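You operate a simulated robot arm through the tools that you are given. There is no shell and no other tool.

The job below is to be done with a simulated robot arm. You get a single attempt, and the scene is never put back.

JOB
Close up the Koluvent drum: wet patch wiped off, big bung in, small bung tight, orange knob on FULL.
Fine: Use the blue scrub pad and put it back on the lid stand. What is to be rubbed or washed off counts as gone when no trace of it is left.

The check looks at the end state, three seconds after you hand in, the way a careful person would. Anything else that was tipped, shoved, dropped, spilled or broken makes it a failure. Lids that push on must go on centred and level and be pressed home; caps that screw on are set level and turned clockwise until they are tight.

ROBOT AND FRAMES
A 7-joint arm with a three-finger gripper, fixed in place. Base frame: the origin is at the foot of the arm, x ahead of it, y to its left, z up. Units: mm, degrees, N and s.
Its first joint turns from -166.0 to 166.0 degrees. Payload 2.69 kg.
Tool frame: the origin (TCP) lies between the finger pads and is the grasp point; the fingertips stand 30 mm ahead of it; z points along the fingers, y is the line along which they close. The gripper opens to 128 mm. The gripper's body begins 117 mm behind the TCP.
Orientation is that of the tool frame in the base frame, as a unit quaternion [w, x, y, z]. With the fingers straight down and closing along the base's y, the tool's x points along the base's -x, its y along +y and its z along -z.

CONTROLS
- The arm moves only by the tool arm_command. Its argument "series" is a list that holds one entry, the list of rows, each a list of 6 numbers: the shift along the tool's x, y, z in mm, then the turn, a rotation vector about the tool's x, y, z in degrees. In form: [[[x, y, z, wx, wy, wz], ...]]. A call has 1 to 20 rows; each row shifts and turns the commanded pose from where the row before left it, along the tool's axes as they then stand. "claw" is the closure, from 0 (fully open) to 1 (shut), set as the call begins (left out, the last holds). Each row takes 0.2 s and may step no farther than 50 mm and 8.6 degrees from the row before; otherwise, or with a gripper value out of range, the whole call is refused. Where a pose cannot be reached the arm comes as near as it can. A force on the tool above 60 N (or 10 N above the force at the start of the call, whichever is more), or a blocked arm, ends the call early, and 0.2 s more pass. Each finger halts on what it meets, pressing with about 35 N; the grip force reading is that of the motor and also rises with nothing between the fingers. The clock runs only during rows and for 0.2 s after the last one: add rows that do not move to give the fingers time. The reply holds the time, the measured pose of the TCP, the force on the tool along the base axes, the opening and the grip force, in the units named above and with some noise, with the torque about the TCP (base axes, N m) and any sound that the robot's microphone picked up.
- Cameras (640 x 400 px; columns grow to the right, rows downward): "scene" is fixed at [400.4, -651.9, 1514.4]; the picture's right is [0.94, -0.33, 0.00], its down [-0.20, -0.57, -0.80] and it looks along [0.26, 0.75, -0.61] (base axes); focal length 328 px, centre (320, 200). "wrist" rides on the gripper at [58, 54, -131] in the tool frame; the picture's right is [-0.68, 0.74, 0.00], its down [-0.62, -0.57, -0.55] and it looks along [-0.40, -0.37, 0.84] (tool axes); focal length 234 px, centre (320, 200).
- camera(camera): a new picture of that camera. The clock stands still meanwhile.
- slide_trunk(by): slides the trunk up (or, below 0, down) by that many mm; the arm rides with it, the base frame stays. It gives what a move gives, with no picture.
- point_at(camera, pixels): there is no depth. For up to 12 entries [column, row, z] of the newest picture of that camera ("zoom" is the newest enlarged one), the place [x, y] in the base frame at which the ray of that pixel passes the height z, good to about 2 mm. The clock stands still meanwhile.
- zoom(camera, box): a new picture of the part [left, top, right, bottom] of that camera's present view, enlarged. The clock stands still meanwhile.
- sign_off(): hands the job in; it is judged then, once.

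Unless the task says otherwise, let go and move clear before handing in.

The tools are called by a JSON object that holds its "name" and its "arguments". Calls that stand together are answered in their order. arm_command: Moves the arm, as the interface text tells. Its arguments: {"type":"object","properties":{"series":{"type":"array","items":{"type":"array","items":{"type":"array","items":{"type":"number"}}}},"claw":{"type":"number"}},"required":["series"]} The other tools are called the same way: slide_trunk (by) slides the trunk up or down; camera (camera) takes a picture; point_at (camera, pixels) gives the place at which the rays of pixels pass given heights; zoom (camera, box) takes an enlarged picture of a part of a camera's view; sign_off () hands the job in.

At the start:

```text
t: 0.0
tool_pos: [383.0, 379.9, 1109.4]
orientation: [0.0, -0.001, 1.0, 0.0]
wrist_force: [-0.7, 0.0, 0.4]
wrist_torque: [0.02, 0.03, -0.02]
opening: 128.1
finger_force: 0.1
trunk travel left (down, up): [-150.0, 200.0]
```

scene: 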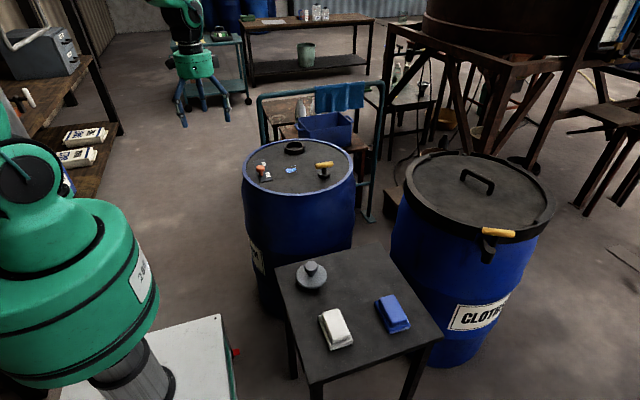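
wrist: 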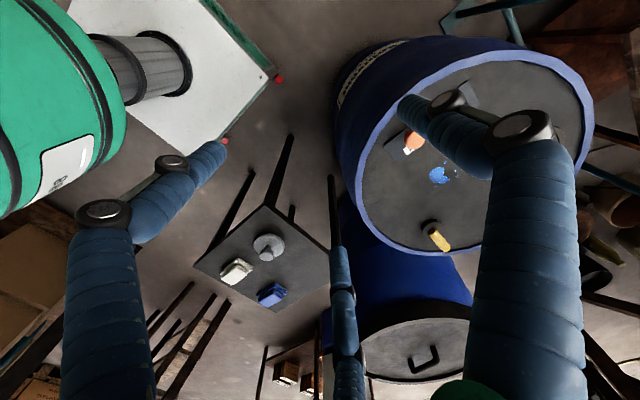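

The scene picture shows the blue drum near (298,190) with an orange knob at (262,170), a blue wet patch at (291,169) and a yellow-handled small bung at (325,168). The table holds the big bung (311,275), a white pad (336,328) and a blue pad (392,313). I'll zoom in on each of these first.

{"name": "zoom", "arguments": {"camera": "scene", "box": [230, 125, 370, 212]}}

{"name": "zoom", "arguments": {"camera": "scene", "box": [270, 245, 450, 358]}}

{"name": "zoom", "arguments": {"camera": "wrist", "box": [330, 60, 600, 260]}}

{"name": "zoom", "arguments": {"camera": "wrist", "box": [180, 180, 360, 320]}}

```text
4.57 times, centred on (300, 168) of scene
```

zoom: 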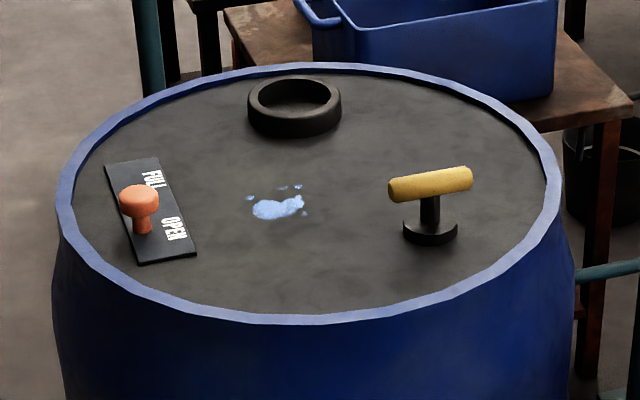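

```text
3.54 times, centred on (360, 302) of scene
```

zoom: 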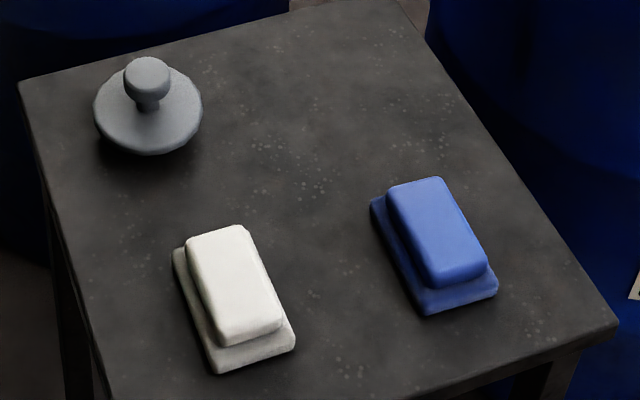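

```text
2.00 times, centred on (465, 160) of wrist
```

zoom: 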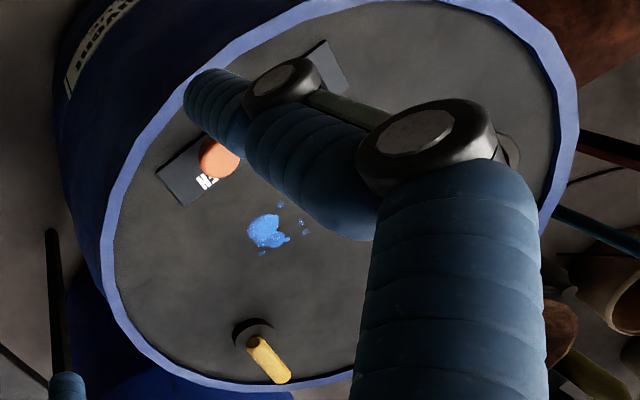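

```text
2.86 times, centred on (270, 250) of wrist
```

zoom: 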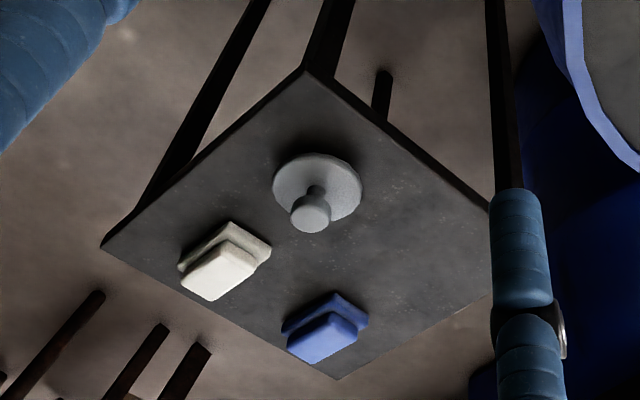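

The two cameras give me stereo. I'll intersect rays for the patch, knob, bungs and pads at several heights to get lid and table heights.

{"name": "point_at", "arguments": {"camera": "scene", "pixels": [[290.6, 170, 500], [290.6, 170, 700], [290.6, 170, 900], [324, 176, 500], [324, 176, 700], [324, 176, 900], [311, 277, 300], [311, 277, 500], [311, 277, 700], [392, 313, 300], [392, 313, 500], [392, 313, 700]]}}

{"name": "point_at", "arguments": {"camera": "wrist", "pixels": [[438, 175, 500], [438, 175, 700], [438, 175, 900], [432, 227, 500], [432, 227, 700], [432, 227, 900], [270, 246, 300], [270, 246, 500], [270, 246, 700], [271, 294, 300], [271, 294, 500], [271, 294, 700]]}}

```text
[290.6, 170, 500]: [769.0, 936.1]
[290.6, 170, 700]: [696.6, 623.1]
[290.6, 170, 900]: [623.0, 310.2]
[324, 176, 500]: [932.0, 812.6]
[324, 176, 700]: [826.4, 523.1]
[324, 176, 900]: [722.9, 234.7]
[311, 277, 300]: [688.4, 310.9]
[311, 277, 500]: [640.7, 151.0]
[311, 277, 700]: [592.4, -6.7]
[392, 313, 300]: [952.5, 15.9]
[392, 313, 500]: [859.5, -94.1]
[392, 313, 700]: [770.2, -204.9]
```

```text
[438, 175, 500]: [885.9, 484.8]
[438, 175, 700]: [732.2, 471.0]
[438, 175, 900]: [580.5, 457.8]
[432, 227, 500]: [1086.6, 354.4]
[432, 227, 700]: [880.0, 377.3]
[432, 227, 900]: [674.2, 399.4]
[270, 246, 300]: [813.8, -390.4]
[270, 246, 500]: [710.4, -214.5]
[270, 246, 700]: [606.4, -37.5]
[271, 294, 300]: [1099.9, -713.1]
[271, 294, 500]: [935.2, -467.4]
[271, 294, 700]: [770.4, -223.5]
```

The rays put the drum lid at about z≈800 (patch near (658,464)) and the table items' tops at z≈700–720. I'll look closer at the gripper, the drum label and the surroundings before moving.

{"name": "zoom", "arguments": {"camera": "scene", "box": [140, 0, 260, 140]}}

{"name": "zoom", "arguments": {"camera": "scene", "box": [220, 210, 320, 320]}}

{"name": "zoom", "arguments": {"camera": "scene", "box": [240, 60, 400, 230]}}

{"name": "zoom", "arguments": {"camera": "scene", "box": [232, 150, 282, 190]}}

```text
2.86 times, centred on (200, 70) of scene
```

zoom: 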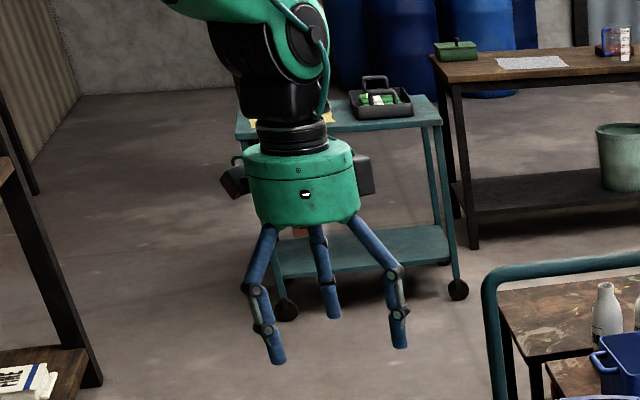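

```text
3.64 times, centred on (270, 265) of scene
```

zoom: 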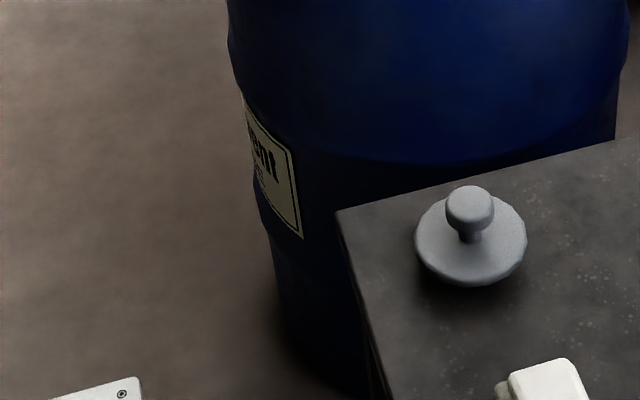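

```text
2.35 times, centred on (320, 145) of scene
```

zoom: 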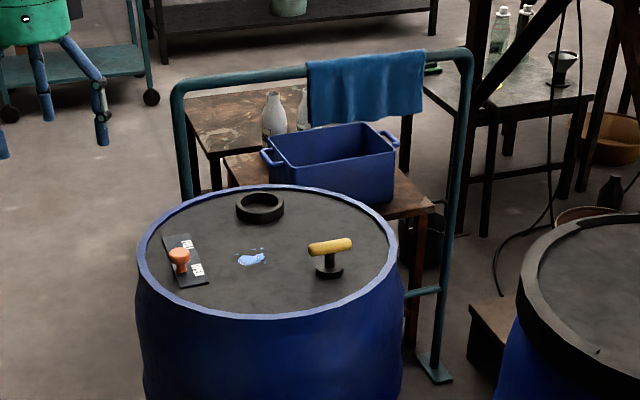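

```text
10.00 times, centred on (257, 170) of scene
```

zoom: 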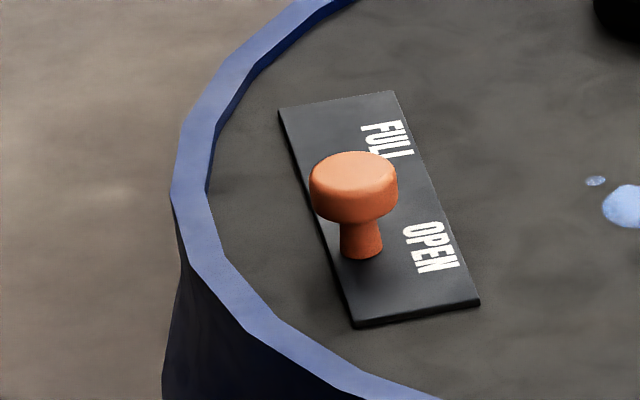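

The label reads "…uvent" on the near drum, so that is the Koluvent drum. The orange knob's post stands beside OPEN and slides along its plate. A railing stands just behind the drum, so I'll keep clear of it and move over the lid for a closer wrist view.

{"name": "arm_command", "arguments": {"series": [[[-35, 24, 12, 0, 0, 0], [-35, 24, 12, 0, 0, 0], [-35, 24, 12, 0, 0, 0], [-35, 24, 12, 0, 0, 0], [-35, 24, 12, 0, 0, 0], [0, 0, 0, 0, 0, 0]]]}}

{"name": "camera", "arguments": {"camera": "wrist"}}

{"name": "camera", "arguments": {"camera": "scene"}}

```text
t: 1.4
tool_pos: [556.1, 500.0, 1048.8]
orientation: [-0.001, 0.001, 1.0, -0.001]
wrist_force: [0.6, 1.0, -0.8]
wrist_torque: [-0.03, 0.05, -0.01]
opening: 128.1
finger_force: 0.0
trunk travel left (down, up): [-150.0, 200.0]
```

```text
taken
```

wrist: 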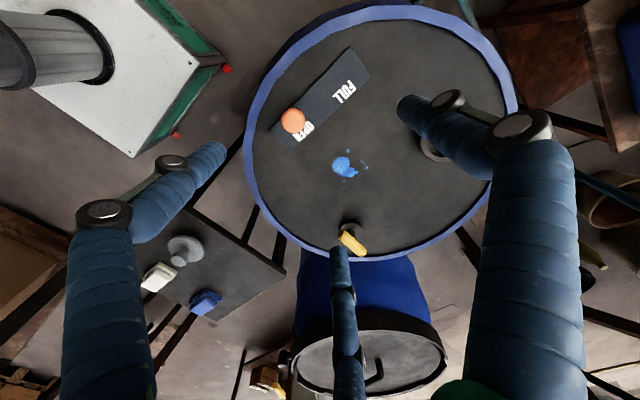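

```text
taken
```

scene: 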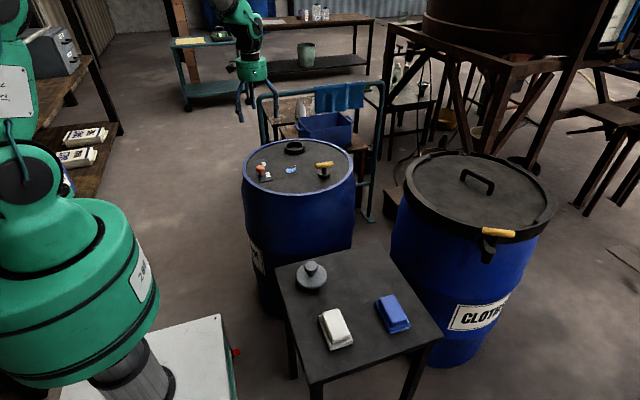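

Now the whole lid is in the wrist view: patch at (345,166), knob at (293,120), small bung at (350,240), and FULL at (344,92). I'll zoom in for accurate pixels.

{"name": "zoom", "arguments": {"camera": "wrist", "box": [260, 40, 400, 180]}}

{"name": "zoom", "arguments": {"camera": "wrist", "box": [300, 130, 400, 195]}}

{"name": "zoom", "arguments": {"camera": "wrist", "box": [310, 200, 400, 270]}}

{"name": "zoom", "arguments": {"camera": "scene", "box": [270, 150, 350, 200]}}

```text
2.86 times, centred on (330, 110) of wrist
```

zoom: 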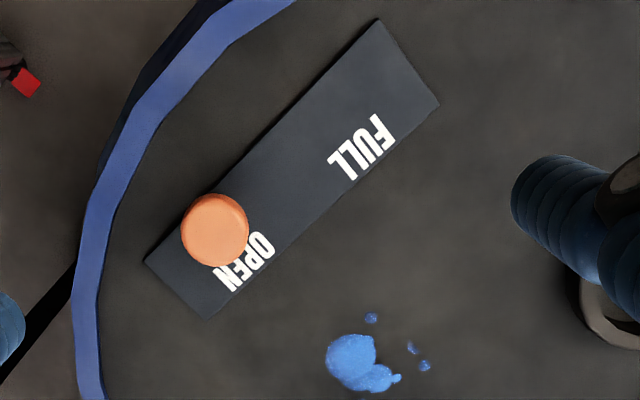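

```text
6.15 times, centred on (350, 162) of wrist
```

zoom: 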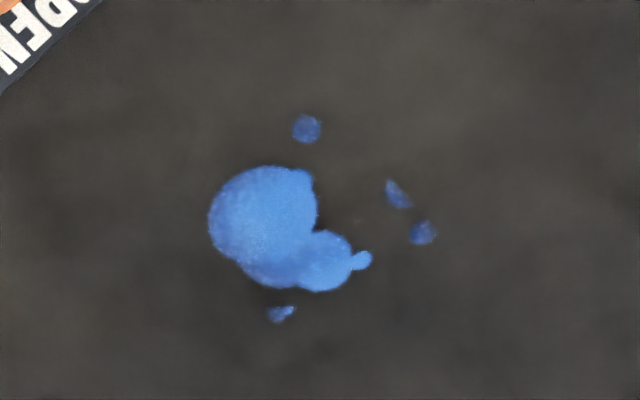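

```text
5.71 times, centred on (355, 235) of wrist
```

zoom: 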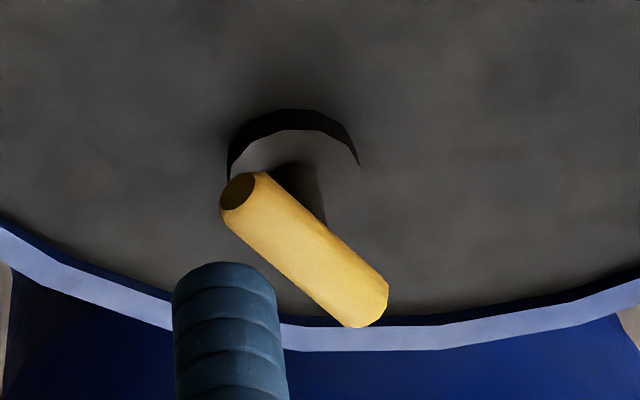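

```text
8.00 times, centred on (310, 175) of scene
```

zoom: 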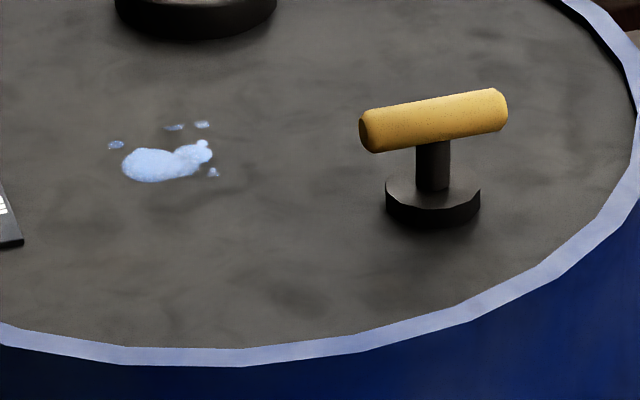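

I have the pixel sets for the patch and its droplets. I'll triangulate the lid height and the patch extents from both views.

{"name": "point_at", "arguments": {"camera": "wrist", "pixels": [[343.7, 180.4, 780], [343.7, 180.4, 800], [343.7, 180.4, 820], [347.8, 150.5, 800], [362.6, 161, 800], [366.8, 167.4, 800], [356.7, 171.8, 800], [331.8, 166.1, 800], [343.5, 166.9, 800], [350, 46.5, 800], [372, 76.5, 800], [269, 132, 800]]}}

{"name": "point_at", "arguments": {"camera": "scene", "pixels": [[296.6, 171.5, 780], [296.6, 171.5, 800], [296.6, 171.5, 820], [284.5, 168.3, 800], [291.75, 166, 800], [295.3, 165.5, 800], [252.8, 161.0, 800], [264.3, 159, 800], [272.7, 180, 800], [260.3, 182.5, 800]]}}

{"name": "point_at", "arguments": {"camera": "wrist", "pixels": [[290.6, 151, 800], [345, 92, 800], [304, 132, 800], [293, 120, 840], [293, 120, 870], [350.3, 223, 800], [345, 233, 860], [362, 255, 860], [345, 233, 880], [362, 255, 880]]}}

```text
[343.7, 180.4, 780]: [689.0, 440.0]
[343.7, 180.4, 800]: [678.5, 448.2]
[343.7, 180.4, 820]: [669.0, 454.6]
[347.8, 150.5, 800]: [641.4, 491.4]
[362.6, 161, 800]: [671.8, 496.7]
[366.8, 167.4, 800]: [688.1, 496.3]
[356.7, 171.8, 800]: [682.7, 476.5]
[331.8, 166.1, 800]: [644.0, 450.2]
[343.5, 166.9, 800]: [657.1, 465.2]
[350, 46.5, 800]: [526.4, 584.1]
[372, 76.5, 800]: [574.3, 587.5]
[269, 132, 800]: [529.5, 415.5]
```

```text
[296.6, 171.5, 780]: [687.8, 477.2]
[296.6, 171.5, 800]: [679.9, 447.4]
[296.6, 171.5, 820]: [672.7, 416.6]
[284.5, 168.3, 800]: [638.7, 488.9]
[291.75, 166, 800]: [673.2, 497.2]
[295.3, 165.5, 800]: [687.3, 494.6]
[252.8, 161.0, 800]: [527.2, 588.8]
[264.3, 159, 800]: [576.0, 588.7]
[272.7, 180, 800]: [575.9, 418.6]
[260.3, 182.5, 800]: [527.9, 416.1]
```

```text
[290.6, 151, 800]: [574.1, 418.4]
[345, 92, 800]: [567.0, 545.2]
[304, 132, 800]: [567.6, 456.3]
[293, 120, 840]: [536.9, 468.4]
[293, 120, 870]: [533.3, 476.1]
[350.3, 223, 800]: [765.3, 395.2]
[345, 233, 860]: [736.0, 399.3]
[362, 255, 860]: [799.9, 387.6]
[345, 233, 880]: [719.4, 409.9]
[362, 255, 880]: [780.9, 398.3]
```

The stereo agrees well: the lid surface is at z≈800, the patch with its droplets spans x 638–690 and y 447–500, and the knob plate runs along y (OPEN at y≈456, FULL at y≈545). I'll now move over the table to measure the pads and the big bung.

{"name": "arm_command", "arguments": {"series": [[[-2, -44, 9, 0, 0, 0], [-2, -44, 9, 0, 0, 0], [-2, -44, 9, 0, 0, 0], [-2, -44, 9, 0, 0, 0], [-2, -44, 9, 0, 0, 0], [-2, -44, 9, 0, 0, 0], [-2, -44, 9, 0, 0, 0], [-2, -44, 9, 0, 0, 0], [-2, -44, 9, 0, 0, 0], [-2, -44, 9, 0, 0, 0], [-2, -44, 9, 0, 0, 0], [0, 0, 0, 0, 0, 0]]]}}

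{"name": "camera", "arguments": {"camera": "wrist"}}

{"name": "zoom", "arguments": {"camera": "scene", "box": [365, 285, 415, 340]}}

{"name": "zoom", "arguments": {"camera": "scene", "box": [285, 250, 345, 300]}}

```text
t: 4.0
tool_pos: [579.5, 14.6, 949.3]
orientation: [0.0, -0.001, 1.0, 0.0]
wrist_force: [0.2, 0.8, -0.8]
wrist_torque: [0.07, 0.0, 0.0]
opening: 128.1
finger_force: 0.0
trunk travel left (down, up): [-150.0, 200.0]
```

```text
taken
```

wrist: 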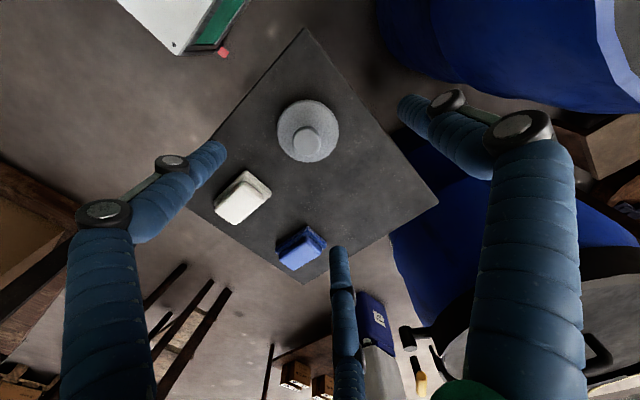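

```text
7.27 times, centred on (390, 312) of scene
```

zoom: 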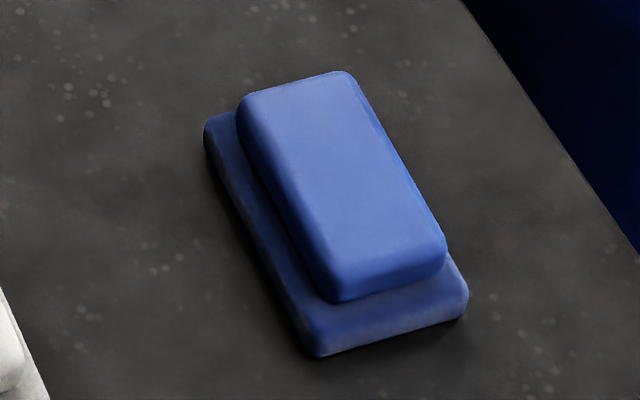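

```text
8.00 times, centred on (315, 275) of scene
```

zoom: 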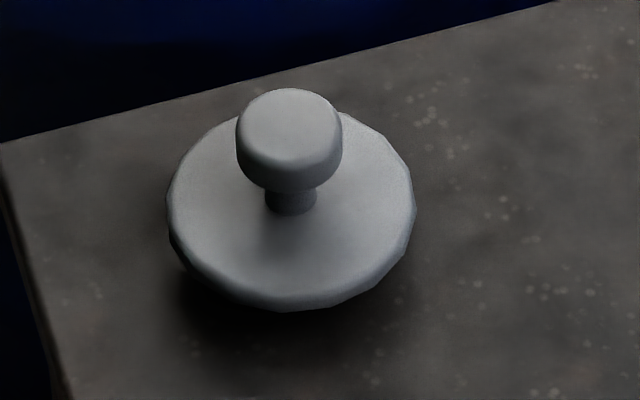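

Table items are clear now: big bung at (308,130), white pad (242,197), and blue pad (302,248). I'll zoom the wrist view on each.

{"name": "zoom", "arguments": {"camera": "wrist", "box": [260, 210, 350, 280]}}

{"name": "zoom", "arguments": {"camera": "wrist", "box": [260, 85, 360, 175]}}

{"name": "zoom", "arguments": {"camera": "wrist", "box": [200, 160, 290, 230]}}

```text
5.71 times, centred on (305, 245) of wrist
```

zoom: 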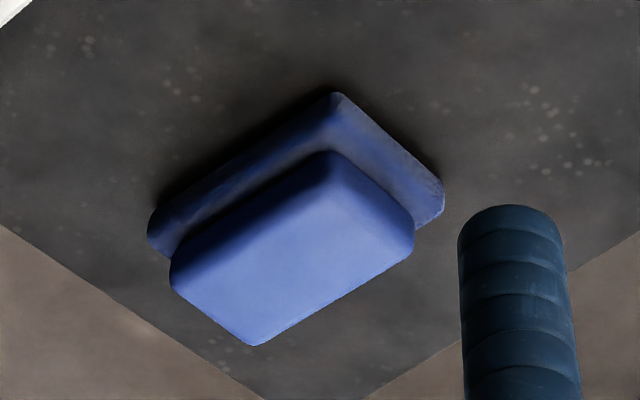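

```text
4.44 times, centred on (310, 130) of wrist
```

zoom: 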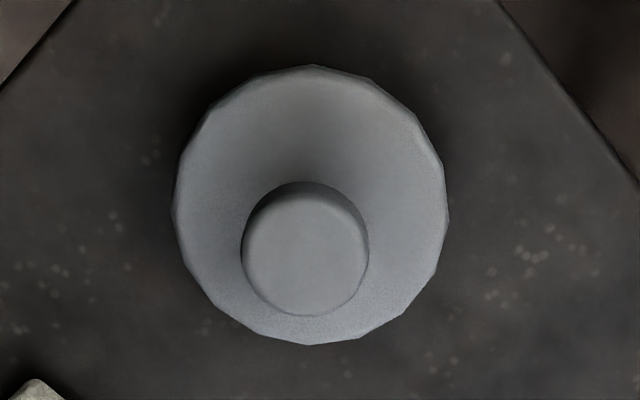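

```text
5.71 times, centred on (245, 195) of wrist
```

zoom: 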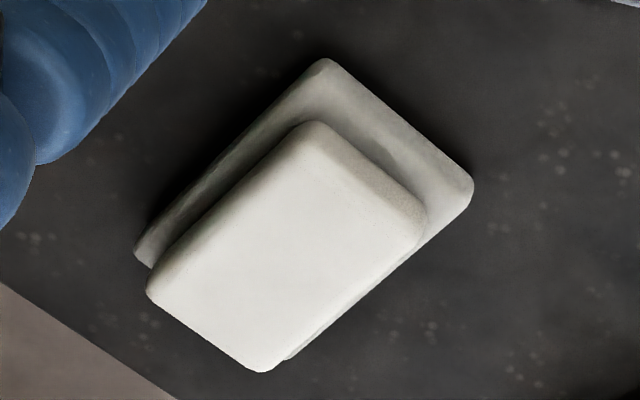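

I'll triangulate the blue pad's top and base corners, and the bung's disc and knob, from both cameras.

{"name": "point_at", "arguments": {"camera": "wrist", "pixels": [[306.4, 236.6, 700], [306.4, 236.6, 740], [321.1, 252.5, 740], [293.6, 270.4, 740], [279.1, 259, 740], [307.6, 226.1, 700], [326.5, 245.9, 700], [275.3, 250.6, 700], [308, 131.1, 700], [308, 131.1, 740], [306.6, 141.3, 740], [306.6, 141.3, 780]]}}

{"name": "point_at", "arguments": {"camera": "scene", "pixels": [[379, 297.6, 700], [379, 297.6, 740], [394.1, 294.4, 740], [407.2, 319.6, 740], [392.1, 325.8, 740], [374.2, 301, 700], [410.4, 326.5, 700], [389.3, 333.3, 700], [311.4, 275.6, 700], [311.4, 275.6, 740], [311.1, 265.6, 740], [311.1, 265.6, 780]]}}

```text
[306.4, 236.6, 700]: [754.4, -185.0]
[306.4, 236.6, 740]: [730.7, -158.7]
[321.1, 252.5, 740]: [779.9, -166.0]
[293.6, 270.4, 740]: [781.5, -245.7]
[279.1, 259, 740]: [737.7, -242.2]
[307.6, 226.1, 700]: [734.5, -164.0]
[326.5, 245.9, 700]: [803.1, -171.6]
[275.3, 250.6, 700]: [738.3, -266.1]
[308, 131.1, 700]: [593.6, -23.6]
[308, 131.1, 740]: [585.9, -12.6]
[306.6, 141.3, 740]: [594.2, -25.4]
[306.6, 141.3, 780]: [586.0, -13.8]
```

```text
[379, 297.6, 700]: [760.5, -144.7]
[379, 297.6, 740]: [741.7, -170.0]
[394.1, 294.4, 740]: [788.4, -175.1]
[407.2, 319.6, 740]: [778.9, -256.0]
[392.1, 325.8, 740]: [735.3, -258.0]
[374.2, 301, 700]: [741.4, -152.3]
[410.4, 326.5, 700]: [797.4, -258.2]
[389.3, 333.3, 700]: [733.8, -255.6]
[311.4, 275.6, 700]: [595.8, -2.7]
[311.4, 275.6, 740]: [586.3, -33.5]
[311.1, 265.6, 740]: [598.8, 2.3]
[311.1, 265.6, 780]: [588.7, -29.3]
```

The pad block is centred near (764,-209), top z≈731, long axis along y (about 46×86 block on a 65×103 base). The bung is at (590.5,-18) with disc top z≈720 and knob top z≈766. Next I check the table height and axes using its corners and the drum ring.

{"name": "point_at", "arguments": {"camera": "wrist", "pixels": [[303.5, 28, 680], [303.5, 28, 720], [438, 203, 680], [438, 203, 720]]}}

{"name": "zoom", "arguments": {"camera": "scene", "box": [270, 240, 400, 300]}}

{"name": "zoom", "arguments": {"camera": "scene", "box": [275, 135, 315, 160]}}

```text
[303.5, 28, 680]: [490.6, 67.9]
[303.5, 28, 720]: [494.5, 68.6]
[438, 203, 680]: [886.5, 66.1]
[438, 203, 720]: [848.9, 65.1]
```

```text
4.92 times, centred on (335, 270) of scene
```

zoom: 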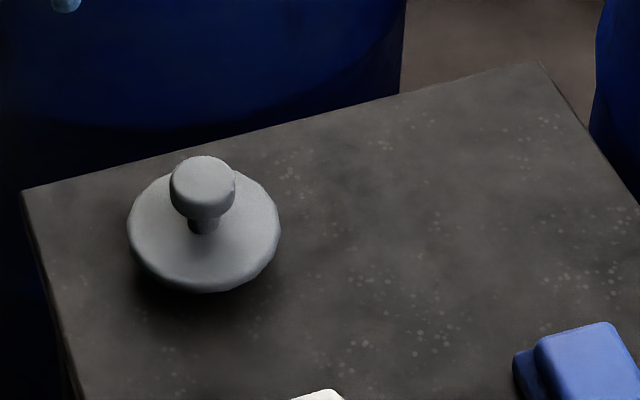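

```text
16.00 times, centred on (295, 148) of scene
```

zoom: 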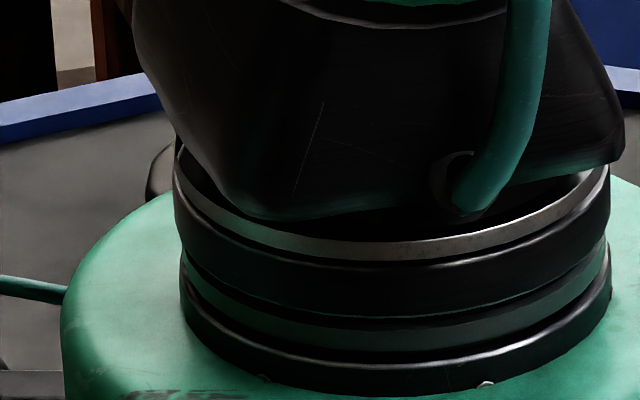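

I can read the table corners at scene (274.5,268) and (379.8,241.6), so I'll project those too.

{"name": "point_at", "arguments": {"camera": "scene", "pixels": [[274.5, 268, 680], [274.5, 268, 720], [379.8, 241.6, 680], [379.8, 241.6, 720]]}}

{"name": "point_at", "arguments": {"camera": "wrist", "pixels": [[266.5, 170, 700], [276.7, 131, 720], [339, 131, 720], [308, 100, 720], [308, 162.5, 720]]}}

```text
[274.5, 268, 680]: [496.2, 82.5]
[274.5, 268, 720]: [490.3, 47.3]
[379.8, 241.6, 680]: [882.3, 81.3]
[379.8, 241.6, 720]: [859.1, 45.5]
```

```text
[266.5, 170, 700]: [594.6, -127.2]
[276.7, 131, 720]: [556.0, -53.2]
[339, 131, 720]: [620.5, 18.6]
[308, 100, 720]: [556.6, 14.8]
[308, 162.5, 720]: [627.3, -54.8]
```

The table top is at z≈697 and the lid at z≈800. I'll move above the blue pad at (764,-209) with the jaws open along y, stopping high at z=830, and check the alignment.

{"name": "arm_command", "arguments": {"series": [[[-23, -28, 15, 0, 0, 0], [-23, -28, 15, 0, 0, 0], [-23, -28, 15, 0, 0, 0], [-23, -28, 15, 0, 0, 0], [-23, -28, 15, 0, 0, 0], [-23, -28, 15, 0, 0, 0], [-23, -28, 15, 0, 0, 0], [-23.5, -27.6, 14.3, 0, 0, 0], [0, 0, 0, 0, 0, 0]]], "claw": 0}}

{"name": "camera", "arguments": {"camera": "wrist"}}

{"name": "zoom", "arguments": {"camera": "scene", "box": [330, 240, 450, 340]}}

{"name": "zoom", "arguments": {"camera": "scene", "box": [270, 135, 340, 175]}}

```text
t: 6.0
tool_pos: [762.8, -207.9, 829.8]
orientation: [0.0, 0.0, 1.0, 0.001]
wrist_force: [0.6, -0.1, -0.1]
wrist_torque: [0.03, 0.02, 0.0]
opening: 128.2
finger_force: 0.0
trunk travel left (down, up): [-150.0, 200.0]
```

```text
taken
```

wrist: 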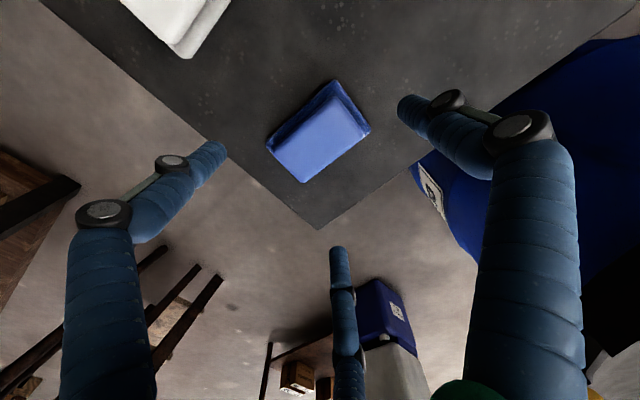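

```text
4.00 times, centred on (390, 290) of scene
```

zoom: 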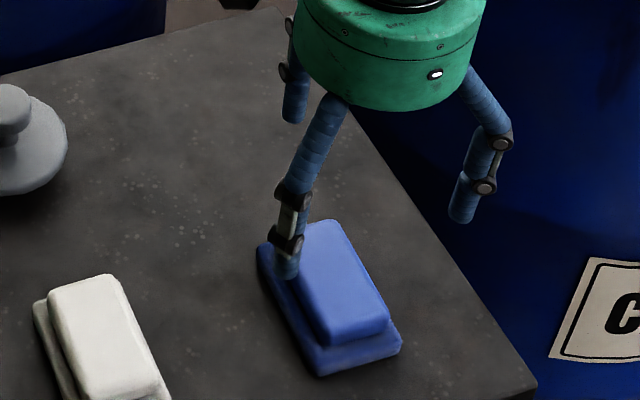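

```text
9.14 times, centred on (305, 155) of scene
```

zoom: 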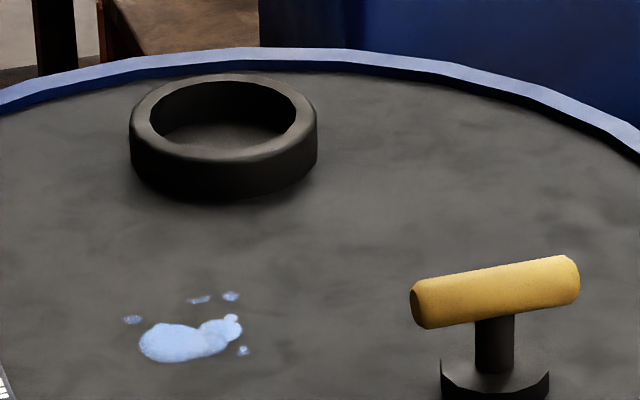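

The hand sits over the pad, with the pad top centred near (319,138) in the wrist view, which matches the expected projection (319.5,141). I'll zoom in to refine the centre and yaw.

{"name": "zoom", "arguments": {"camera": "wrist", "box": [255, 70, 385, 195]}}

```text
3.20 times, centred on (320, 132) of wrist
```

zoom: 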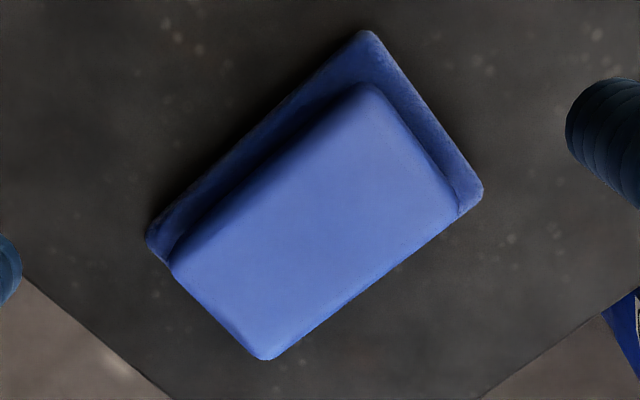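

I'll project the block and base corners from this zoom.

{"name": "point_at", "arguments": {"camera": "zoom", "pixels": [[372, 88, 731], [458, 205, 731], [262, 358, 731], [172, 268, 731], [367, 30, 708], [482, 190, 708], [150, 235, 708]]}}

```text
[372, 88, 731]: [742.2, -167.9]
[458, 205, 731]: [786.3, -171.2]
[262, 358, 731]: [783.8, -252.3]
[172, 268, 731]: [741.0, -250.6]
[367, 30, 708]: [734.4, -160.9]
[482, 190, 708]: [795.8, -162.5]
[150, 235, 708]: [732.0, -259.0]
```

The pad block centre is (763.3,-210.5) with yaw near 0. I'll correct by 2.6 mm in y and descend to TCP z≈744, so the tips sit around the block just above the base ledge.

{"name": "arm_command", "arguments": {"series": [[[-0.5, -2.6, 20, 0, 0, 0], [0, 0, 20, 0, 0, 0], [0, 0, 20, 0, 0, 0], [0, 0, 15, 0, 0, 0], [0, 0, 10, 0, 0, 0], [0, 0, 0, 0, 0, 0]]]}}

{"name": "camera", "arguments": {"camera": "wrist"}}

{"name": "zoom", "arguments": {"camera": "scene", "box": [340, 260, 440, 340]}}

```text
t: 7.4
tool_pos: [763.7, -208.8, 747.2]
orientation: [0.0, -0.001, 1.0, 0.0]
wrist_force: [-0.4, 1.0, 0.0]
wrist_torque: [0.0, 0.04, -0.01]
opening: 128.0
finger_force: 0.0
trunk travel left (down, up): [-150.0, 200.0]
```

```text
taken
```

wrist: 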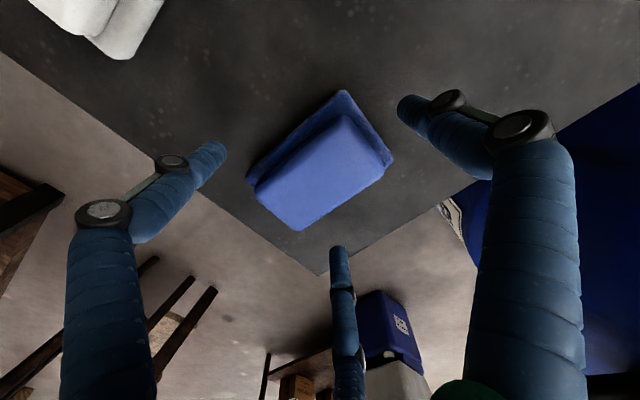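

```text
5.00 times, centred on (390, 300) of scene
```

zoom: 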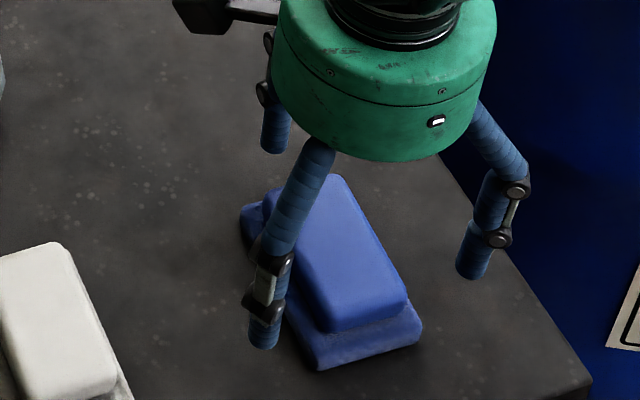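

The arm is at z≈747 with no contact. Before closing, I'll check where the drawn fingertips actually sit in the base frame.

{"name": "point_at", "arguments": {"camera": "zoom", "pixels": [[263, 345, 717], [470, 275, 717], [275, 148, 717], [263, 345, 740], [470, 275, 740], [275, 148, 740]]}}

{"name": "point_at", "arguments": {"camera": "wrist", "pixels": [[212, 155, 717], [405, 108, 717], [338, 252, 717], [212, 155, 740], [405, 108, 740], [338, 252, 740]]}}

```text
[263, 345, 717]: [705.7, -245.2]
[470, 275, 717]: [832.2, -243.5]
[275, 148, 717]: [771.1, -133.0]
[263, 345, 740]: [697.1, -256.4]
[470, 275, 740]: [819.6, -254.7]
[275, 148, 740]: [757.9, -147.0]
```

```text
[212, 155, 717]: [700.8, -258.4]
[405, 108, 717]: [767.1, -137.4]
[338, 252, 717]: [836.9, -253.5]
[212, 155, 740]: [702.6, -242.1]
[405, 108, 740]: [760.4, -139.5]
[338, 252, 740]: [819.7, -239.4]
```

The drawn hand has three fingertips about 73 mm from the axis, which doesn't match the two-finger description. I'll close partway to 100 mm (still clear of the block) to see how the drawn fingers move.

{"name": "arm_command", "arguments": {"series": [[[0, 0, 0, 0, 0, 0], [0, 0, 0, 0, 0, 0]]], "claw": 0.22}}

{"name": "camera", "arguments": {"camera": "wrist"}}

{"name": "zoom", "arguments": {"camera": "scene", "box": [340, 260, 440, 340]}}

```text
t: 8.0
tool_pos: [764.1, -210.7, 745.9]
orientation: [0.0, 0.0, 1.0, 0.0]
wrist_force: [-0.1, 0.0, -0.1]
wrist_torque: [0.03, 0.03, 0.01]
opening: 99.9
finger_force: 0.0
trunk travel left (down, up): [-150.0, 200.0]
```

```text
taken
```

wrist: 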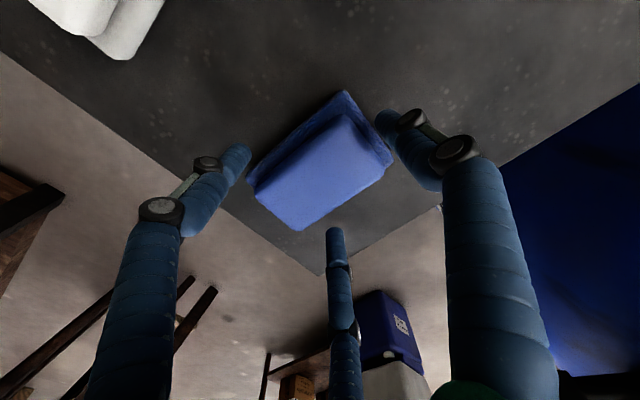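

```text
5.00 times, centred on (390, 300) of scene
```

zoom: 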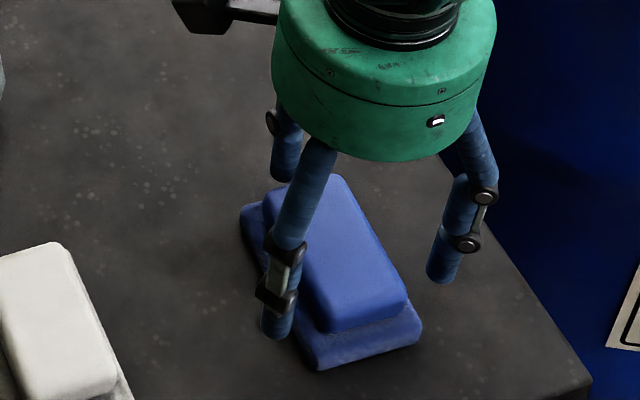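

The readings are consistent with two physical fingers opening along y; the third finger is only drawn that way. I'll lower 3 mm and close on the block, and the opening should stop near 82 mm if that's right.

{"name": "arm_command", "arguments": {"series": [[[0, 0, 3, 0, 0, 0], [0, 0, 0, 0, 0, 0], [0, 0, 0, 0, 0, 0]]], "claw": 0.3}}

{"name": "arm_command", "arguments": {"series": [[[0, 0, 0, 0, 0, 0], [0, 0, 0, 0, 0, 0], [0, 0, 0, 0, 0, 0]]], "claw": 1}}

{"name": "camera", "arguments": {"camera": "wrist"}}

{"name": "zoom", "arguments": {"camera": "scene", "box": [340, 260, 440, 340]}}

```text
t: 8.8
tool_pos: [763.9, -208.9, 742.7]
orientation: [0.0, 0.0, 1.0, 0.0]
wrist_force: [-1.0, -0.4, 3.4]
wrist_torque: [0.14, -0.02, -0.02]
opening: 90.7
finger_force: 0.8
trunk travel left (down, up): [-150.0, 200.0]
```

```text
t: 9.6
tool_pos: [765.6, -210.1, 747.9]
orientation: [0.004, 0.001, 1.0, -0.001]
wrist_force: [7.7, 1.7, 38.9]
wrist_torque: [-0.2, -0.02, 0.07]
opening: 58.5
finger_force: 34.9
trunk travel left (down, up): [-150.0, 200.0]
```

```text
taken
```

wrist: 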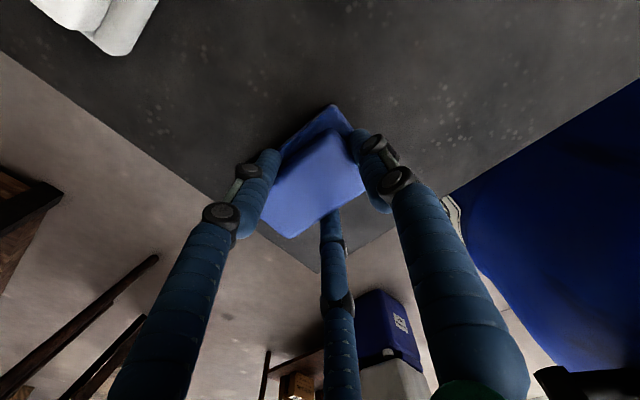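

```text
5.00 times, centred on (390, 300) of scene
```

zoom: 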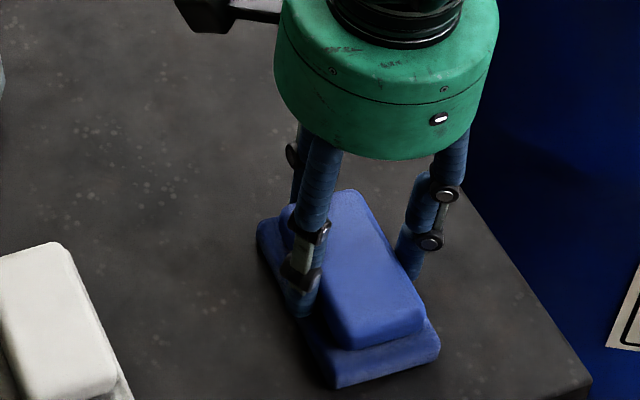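

The opening stopped at 58.5 with 39 N upward, and the pad slid about 12 mm to -y. So the hand really grips with three fingers (one at +y, two at -y, ±x), and the tips reach lower as it closes. I'll open and lift, then re-grip across the pad's short side with the tool turned 90°.

{"name": "arm_command", "arguments": {"series": [[[0, 0, -1, 0, 0, 0], [0, 0, 0, 0, 0, 0], [0, 0, 0, 0, 0, 0], [0, 0, 0, 0, 0, 0]]], "claw": 0}}

{"name": "arm_command", "arguments": {"series": [[[0, 0, -15, 0, 0, 0], [0, 0, -25, 0, 0, 0], [0, 0, -30, 0, 0, 0], [0, 0, -30, 0, 0, 0], [0, 0, 0, 0, 0, 0]]]}}

{"name": "camera", "arguments": {"camera": "wrist"}}

{"name": "camera", "arguments": {"camera": "scene"}}

```text
t: 10.6
tool_pos: [762.5, -210.4, 744.3]
orientation: [0.001, -0.001, 1.0, 0.001]
wrist_force: [0.8, -0.2, 0.1]
wrist_torque: [0.0, 0.02, 0.02]
opening: 128.0
finger_force: 0.0
trunk travel left (down, up): [-150.0, 200.0]
```

```text
t: 11.8
tool_pos: [763.1, -209.3, 844.8]
orientation: [0.0, 0.0, 1.0, 0.0]
wrist_force: [0.3, 0.8, 0.4]
wrist_torque: [0.01, -0.05, 0.0]
opening: 127.6
finger_force: 0.1
trunk travel left (down, up): [-150.0, 200.0]
```

```text
taken
```

wrist: 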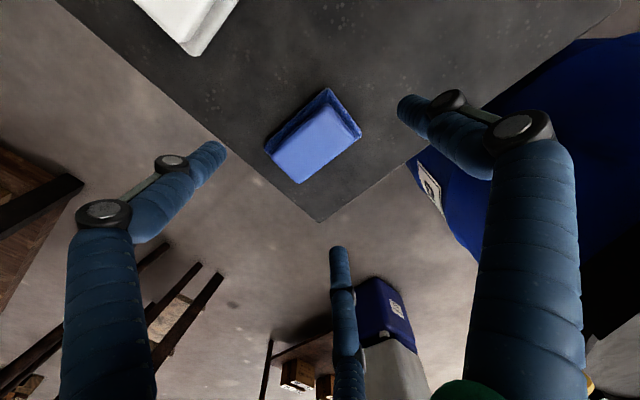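

```text
taken
```

scene: 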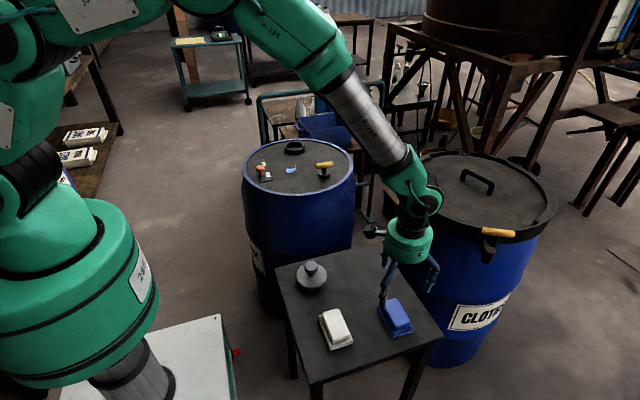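

The pad is free, flat and still on the table, shifted slightly. I'll measure it again.

{"name": "zoom", "arguments": {"camera": "wrist", "box": [255, 80, 375, 190]}}

```text
3.64 times, centred on (315, 135) of wrist
```

zoom: 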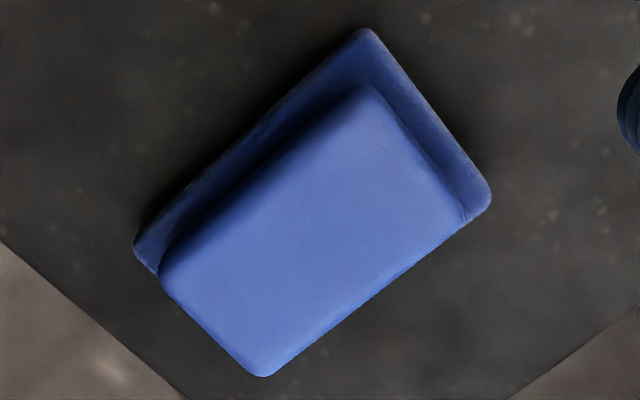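

{"name": "point_at", "arguments": {"camera": "zoom", "pixels": [[372, 88, 731], [466, 218, 731], [262, 376, 731], [160, 272, 731], [367, 28, 708], [490, 198, 708], [136, 244, 708]]}}

```text
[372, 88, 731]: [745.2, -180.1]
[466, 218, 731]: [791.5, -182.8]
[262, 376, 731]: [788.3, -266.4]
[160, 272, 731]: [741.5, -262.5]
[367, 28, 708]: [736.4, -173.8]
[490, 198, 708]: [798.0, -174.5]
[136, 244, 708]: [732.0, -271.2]
```

The pad centre is now (766.6,-223) with about 2.4° clockwise yaw. I'll rotate the tool 92.4° clockwise so the single finger goes on the +x side, then shift so the TCP is at (756.6,-222.6).

{"name": "arm_command", "arguments": {"series": [[[0, 0, 0, 0, 0, 8.4], [0, 0, 0, 0, 0, 8.4], [0, 0, 0, 0, 0, 8.4], [0, 0, 0, 0, 0, 8.4], [0, 0, 0, 0, 0, 8.4], [0, 0, 0, 0, 0, 8.4], [0, 0, 0, 0, 0, 8.4], [0, 0, 0, 0, 0, 8.4], [0, 0, 0, 0, 0, 8.4], [0, 0, 0, 0, 0, 8.4], [0, 0, 0, 0, 0, 8.4], [-13.6, -5.9, 0, 0, 0, 0], [0, 0, 0, 0, 0, 0], [0, 0, 0, 0, 0, 0]]], "claw": 0}}

{"name": "camera", "arguments": {"camera": "wrist"}}

{"name": "zoom", "arguments": {"camera": "scene", "box": [330, 220, 450, 340]}}

```text
t: 14.8
tool_pos: [756.4, -222.9, 844.2]
orientation: [0.001, 0.722, 0.692, 0.0]
wrist_force: [-0.4, -0.5, -0.9]
wrist_torque: [-0.03, 0.0, -0.02]
opening: 128.0
finger_force: 0.1
trunk travel left (down, up): [-150.0, 200.0]
```

```text
taken
```

wrist: 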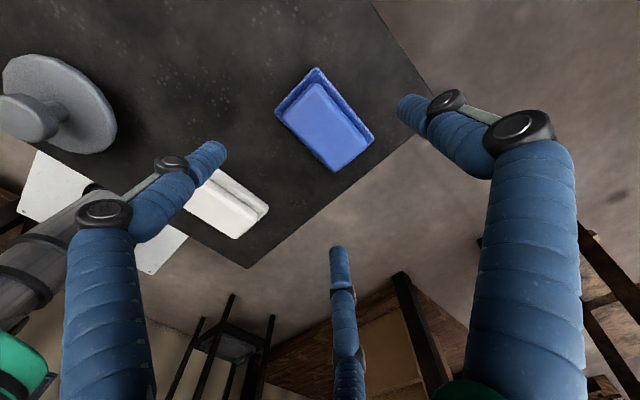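

```text
3.33 times, centred on (390, 280) of scene
```

zoom: 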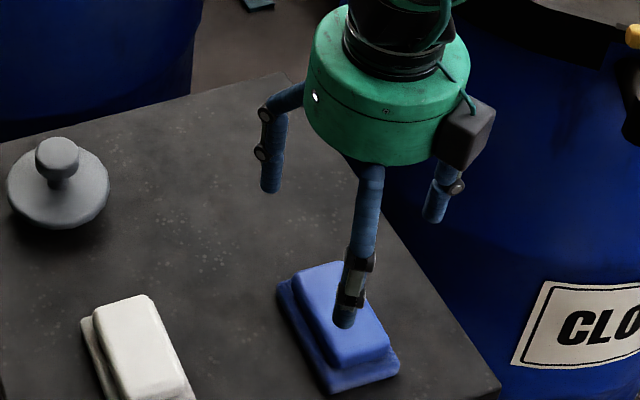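

The hand is turned 90° and centred. One finger (drawn near (215,150)) is close to the white pad in view, so I'll check the white pad's edges before descending.

{"name": "zoom", "arguments": {"camera": "wrist", "box": [180, 60, 390, 250]}}

```text
2.11 times, centred on (285, 155) of wrist
```

zoom: 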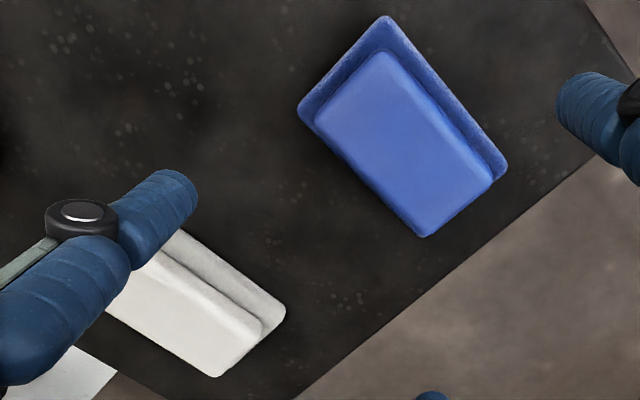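

{"name": "point_at", "arguments": {"camera": "zoom", "pixels": [[285, 315, 708], [182, 232, 708], [387, 16, 708], [507, 168, 708], [298, 108, 708], [380, 52, 731], [492, 182, 731], [424, 236, 731], [318, 118, 731]]}}

```text
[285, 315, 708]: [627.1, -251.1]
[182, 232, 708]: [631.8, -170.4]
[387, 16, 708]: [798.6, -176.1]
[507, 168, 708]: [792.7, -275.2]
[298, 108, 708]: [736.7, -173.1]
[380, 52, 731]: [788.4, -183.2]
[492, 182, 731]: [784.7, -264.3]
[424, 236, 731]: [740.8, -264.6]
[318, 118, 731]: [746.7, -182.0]
```

The white pad's edge is at x≈632, far from the left fingers at x≈711, so the descent is clear. I'll go down to TCP z≈752 with jaws open, then pre-close to ~80 mm.

{"name": "arm_command", "arguments": {"series": [[[0, 0, 25, 0, 0, 0], [0, 0, 25, 0, 0, 0], [0, 0, 20, 0, 0, 0], [0, 0, 15, 0, 0, 0], [0, 0, 7, 0, 0, 0], [0, 0, 0, 0, 0, 0]]], "claw": 0}}

{"name": "arm_command", "arguments": {"series": [[[0, 0, 0, 0, 0, 0], [0, 0, 0, 0, 0, 0]]], "claw": 0.38}}

{"name": "camera", "arguments": {"camera": "wrist"}}

{"name": "zoom", "arguments": {"camera": "scene", "box": [340, 260, 440, 340]}}

```text
t: 16.2
tool_pos: [756.5, -224.1, 753.1]
orientation: [0.0, 0.722, 0.692, 0.0]
wrist_force: [0.7, 0.1, -0.3]
wrist_torque: [-0.01, 0.0, -0.03]
opening: 127.6
finger_force: 0.0
trunk travel left (down, up): [-150.0, 200.0]
```

```text
t: 16.8
tool_pos: [756.9, -223.8, 752.0]
orientation: [0.001, 0.722, 0.692, 0.0]
wrist_force: [-0.1, 0.1, 0.6]
wrist_torque: [0.01, 0.02, 0.02]
opening: 79.1
finger_force: 0.1
trunk travel left (down, up): [-150.0, 200.0]
```

```text
taken
```

wrist: 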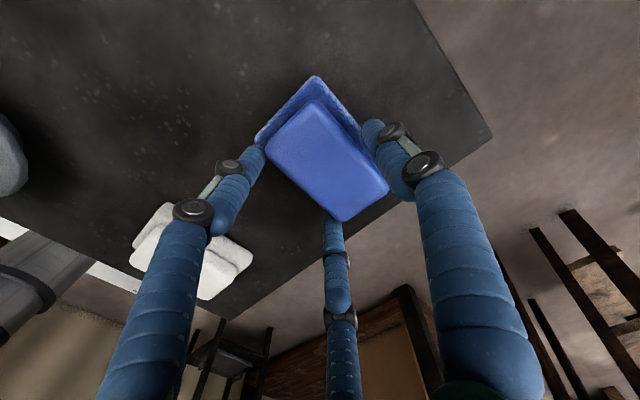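

```text
5.00 times, centred on (390, 300) of scene
```

zoom: 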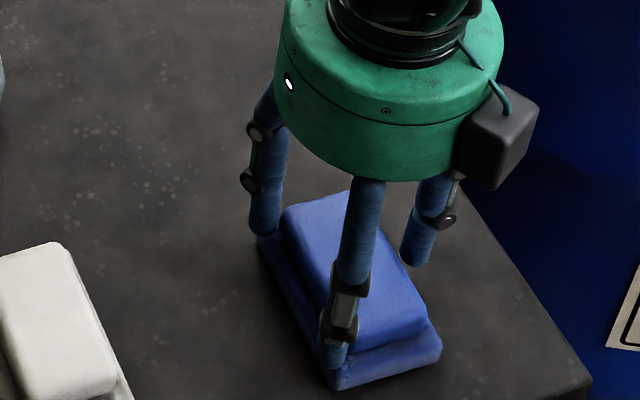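

All three fingers surround the block with no contact so far. I'll close on it now and watch the forces.

{"name": "arm_command", "arguments": {"series": [[[0, 0, 0, 0, 0, 0], [0, 0, 0, 0, 0, 0]]], "claw": 0.46}}

{"name": "arm_command", "arguments": {"series": [[[0, 0, 0, 0, 0, 0], [0, 0, 0, 0, 0, 0], [0, 0, 0, 0, 0, 0]]], "claw": 1}}

{"name": "camera", "arguments": {"camera": "wrist"}}

{"name": "zoom", "arguments": {"camera": "scene", "box": [340, 260, 440, 340]}}

```text
t: 17.4
tool_pos: [757.3, -223.6, 752.7]
orientation: [0.0, 0.722, 0.692, 0.0]
wrist_force: [1.5, 0.3, 1.1]
wrist_torque: [-0.01, -0.1, 0.02]
opening: 70.2
finger_force: 34.7
trunk travel left (down, up): [-150.0, 200.0]
```

```text
t: 18.2
tool_pos: [756.4, -223.3, 752.1]
orientation: [0.0, 0.722, 0.692, 0.0]
wrist_force: [1.4, -0.3, 1.4]
wrist_torque: [-0.01, -0.14, 0.0]
opening: 69.8
finger_force: 34.8
trunk travel left (down, up): [-150.0, 200.0]
```

```text
taken
```

wrist: 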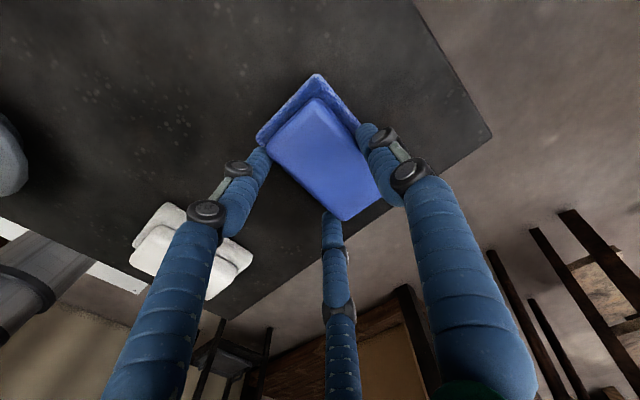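

```text
5.00 times, centred on (390, 300) of scene
```

zoom: 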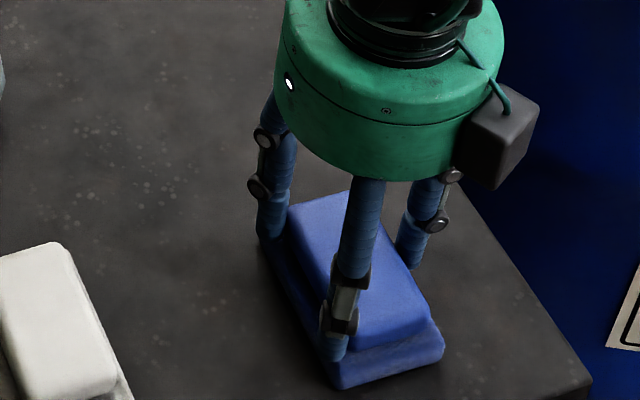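

The grip holds at 69.8 mm with 34.8 N and almost no wrist load, so it's centred. I'll lift gently and check that the pad comes along.

{"name": "arm_command", "arguments": {"series": [[[0, 0, -5, 0, 0, 0], [0, 0, -10, 0, 0, 0], [0, 0, -20, 0, 0, 0], [0, 0, -30, 0, 0, 0], [0, 0, -35, 0, 0, 0], [0, 0, 0, 0, 0, 0]]], "claw": 1}}

{"name": "camera", "arguments": {"camera": "wrist"}}

{"name": "zoom", "arguments": {"camera": "scene", "box": [330, 220, 450, 340]}}

```text
t: 19.6
tool_pos: [756.5, -223.8, 854.7]
orientation: [0.0, 0.722, 0.692, -0.001]
wrist_force: [-0.5, 0.6, -0.3]
wrist_torque: [-0.02, -0.04, -0.01]
opening: 69.7
finger_force: 35.0
trunk travel left (down, up): [-150.0, 200.0]
```

```text
taken
```

wrist: 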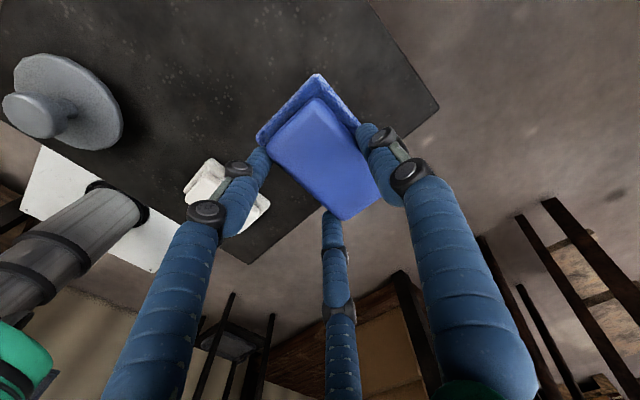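

```text
3.33 times, centred on (390, 280) of scene
```

zoom: 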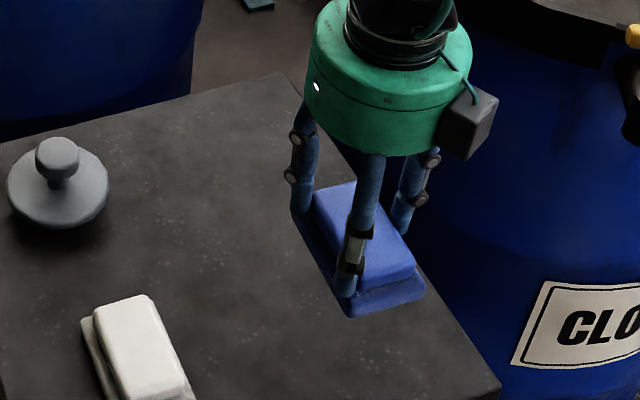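

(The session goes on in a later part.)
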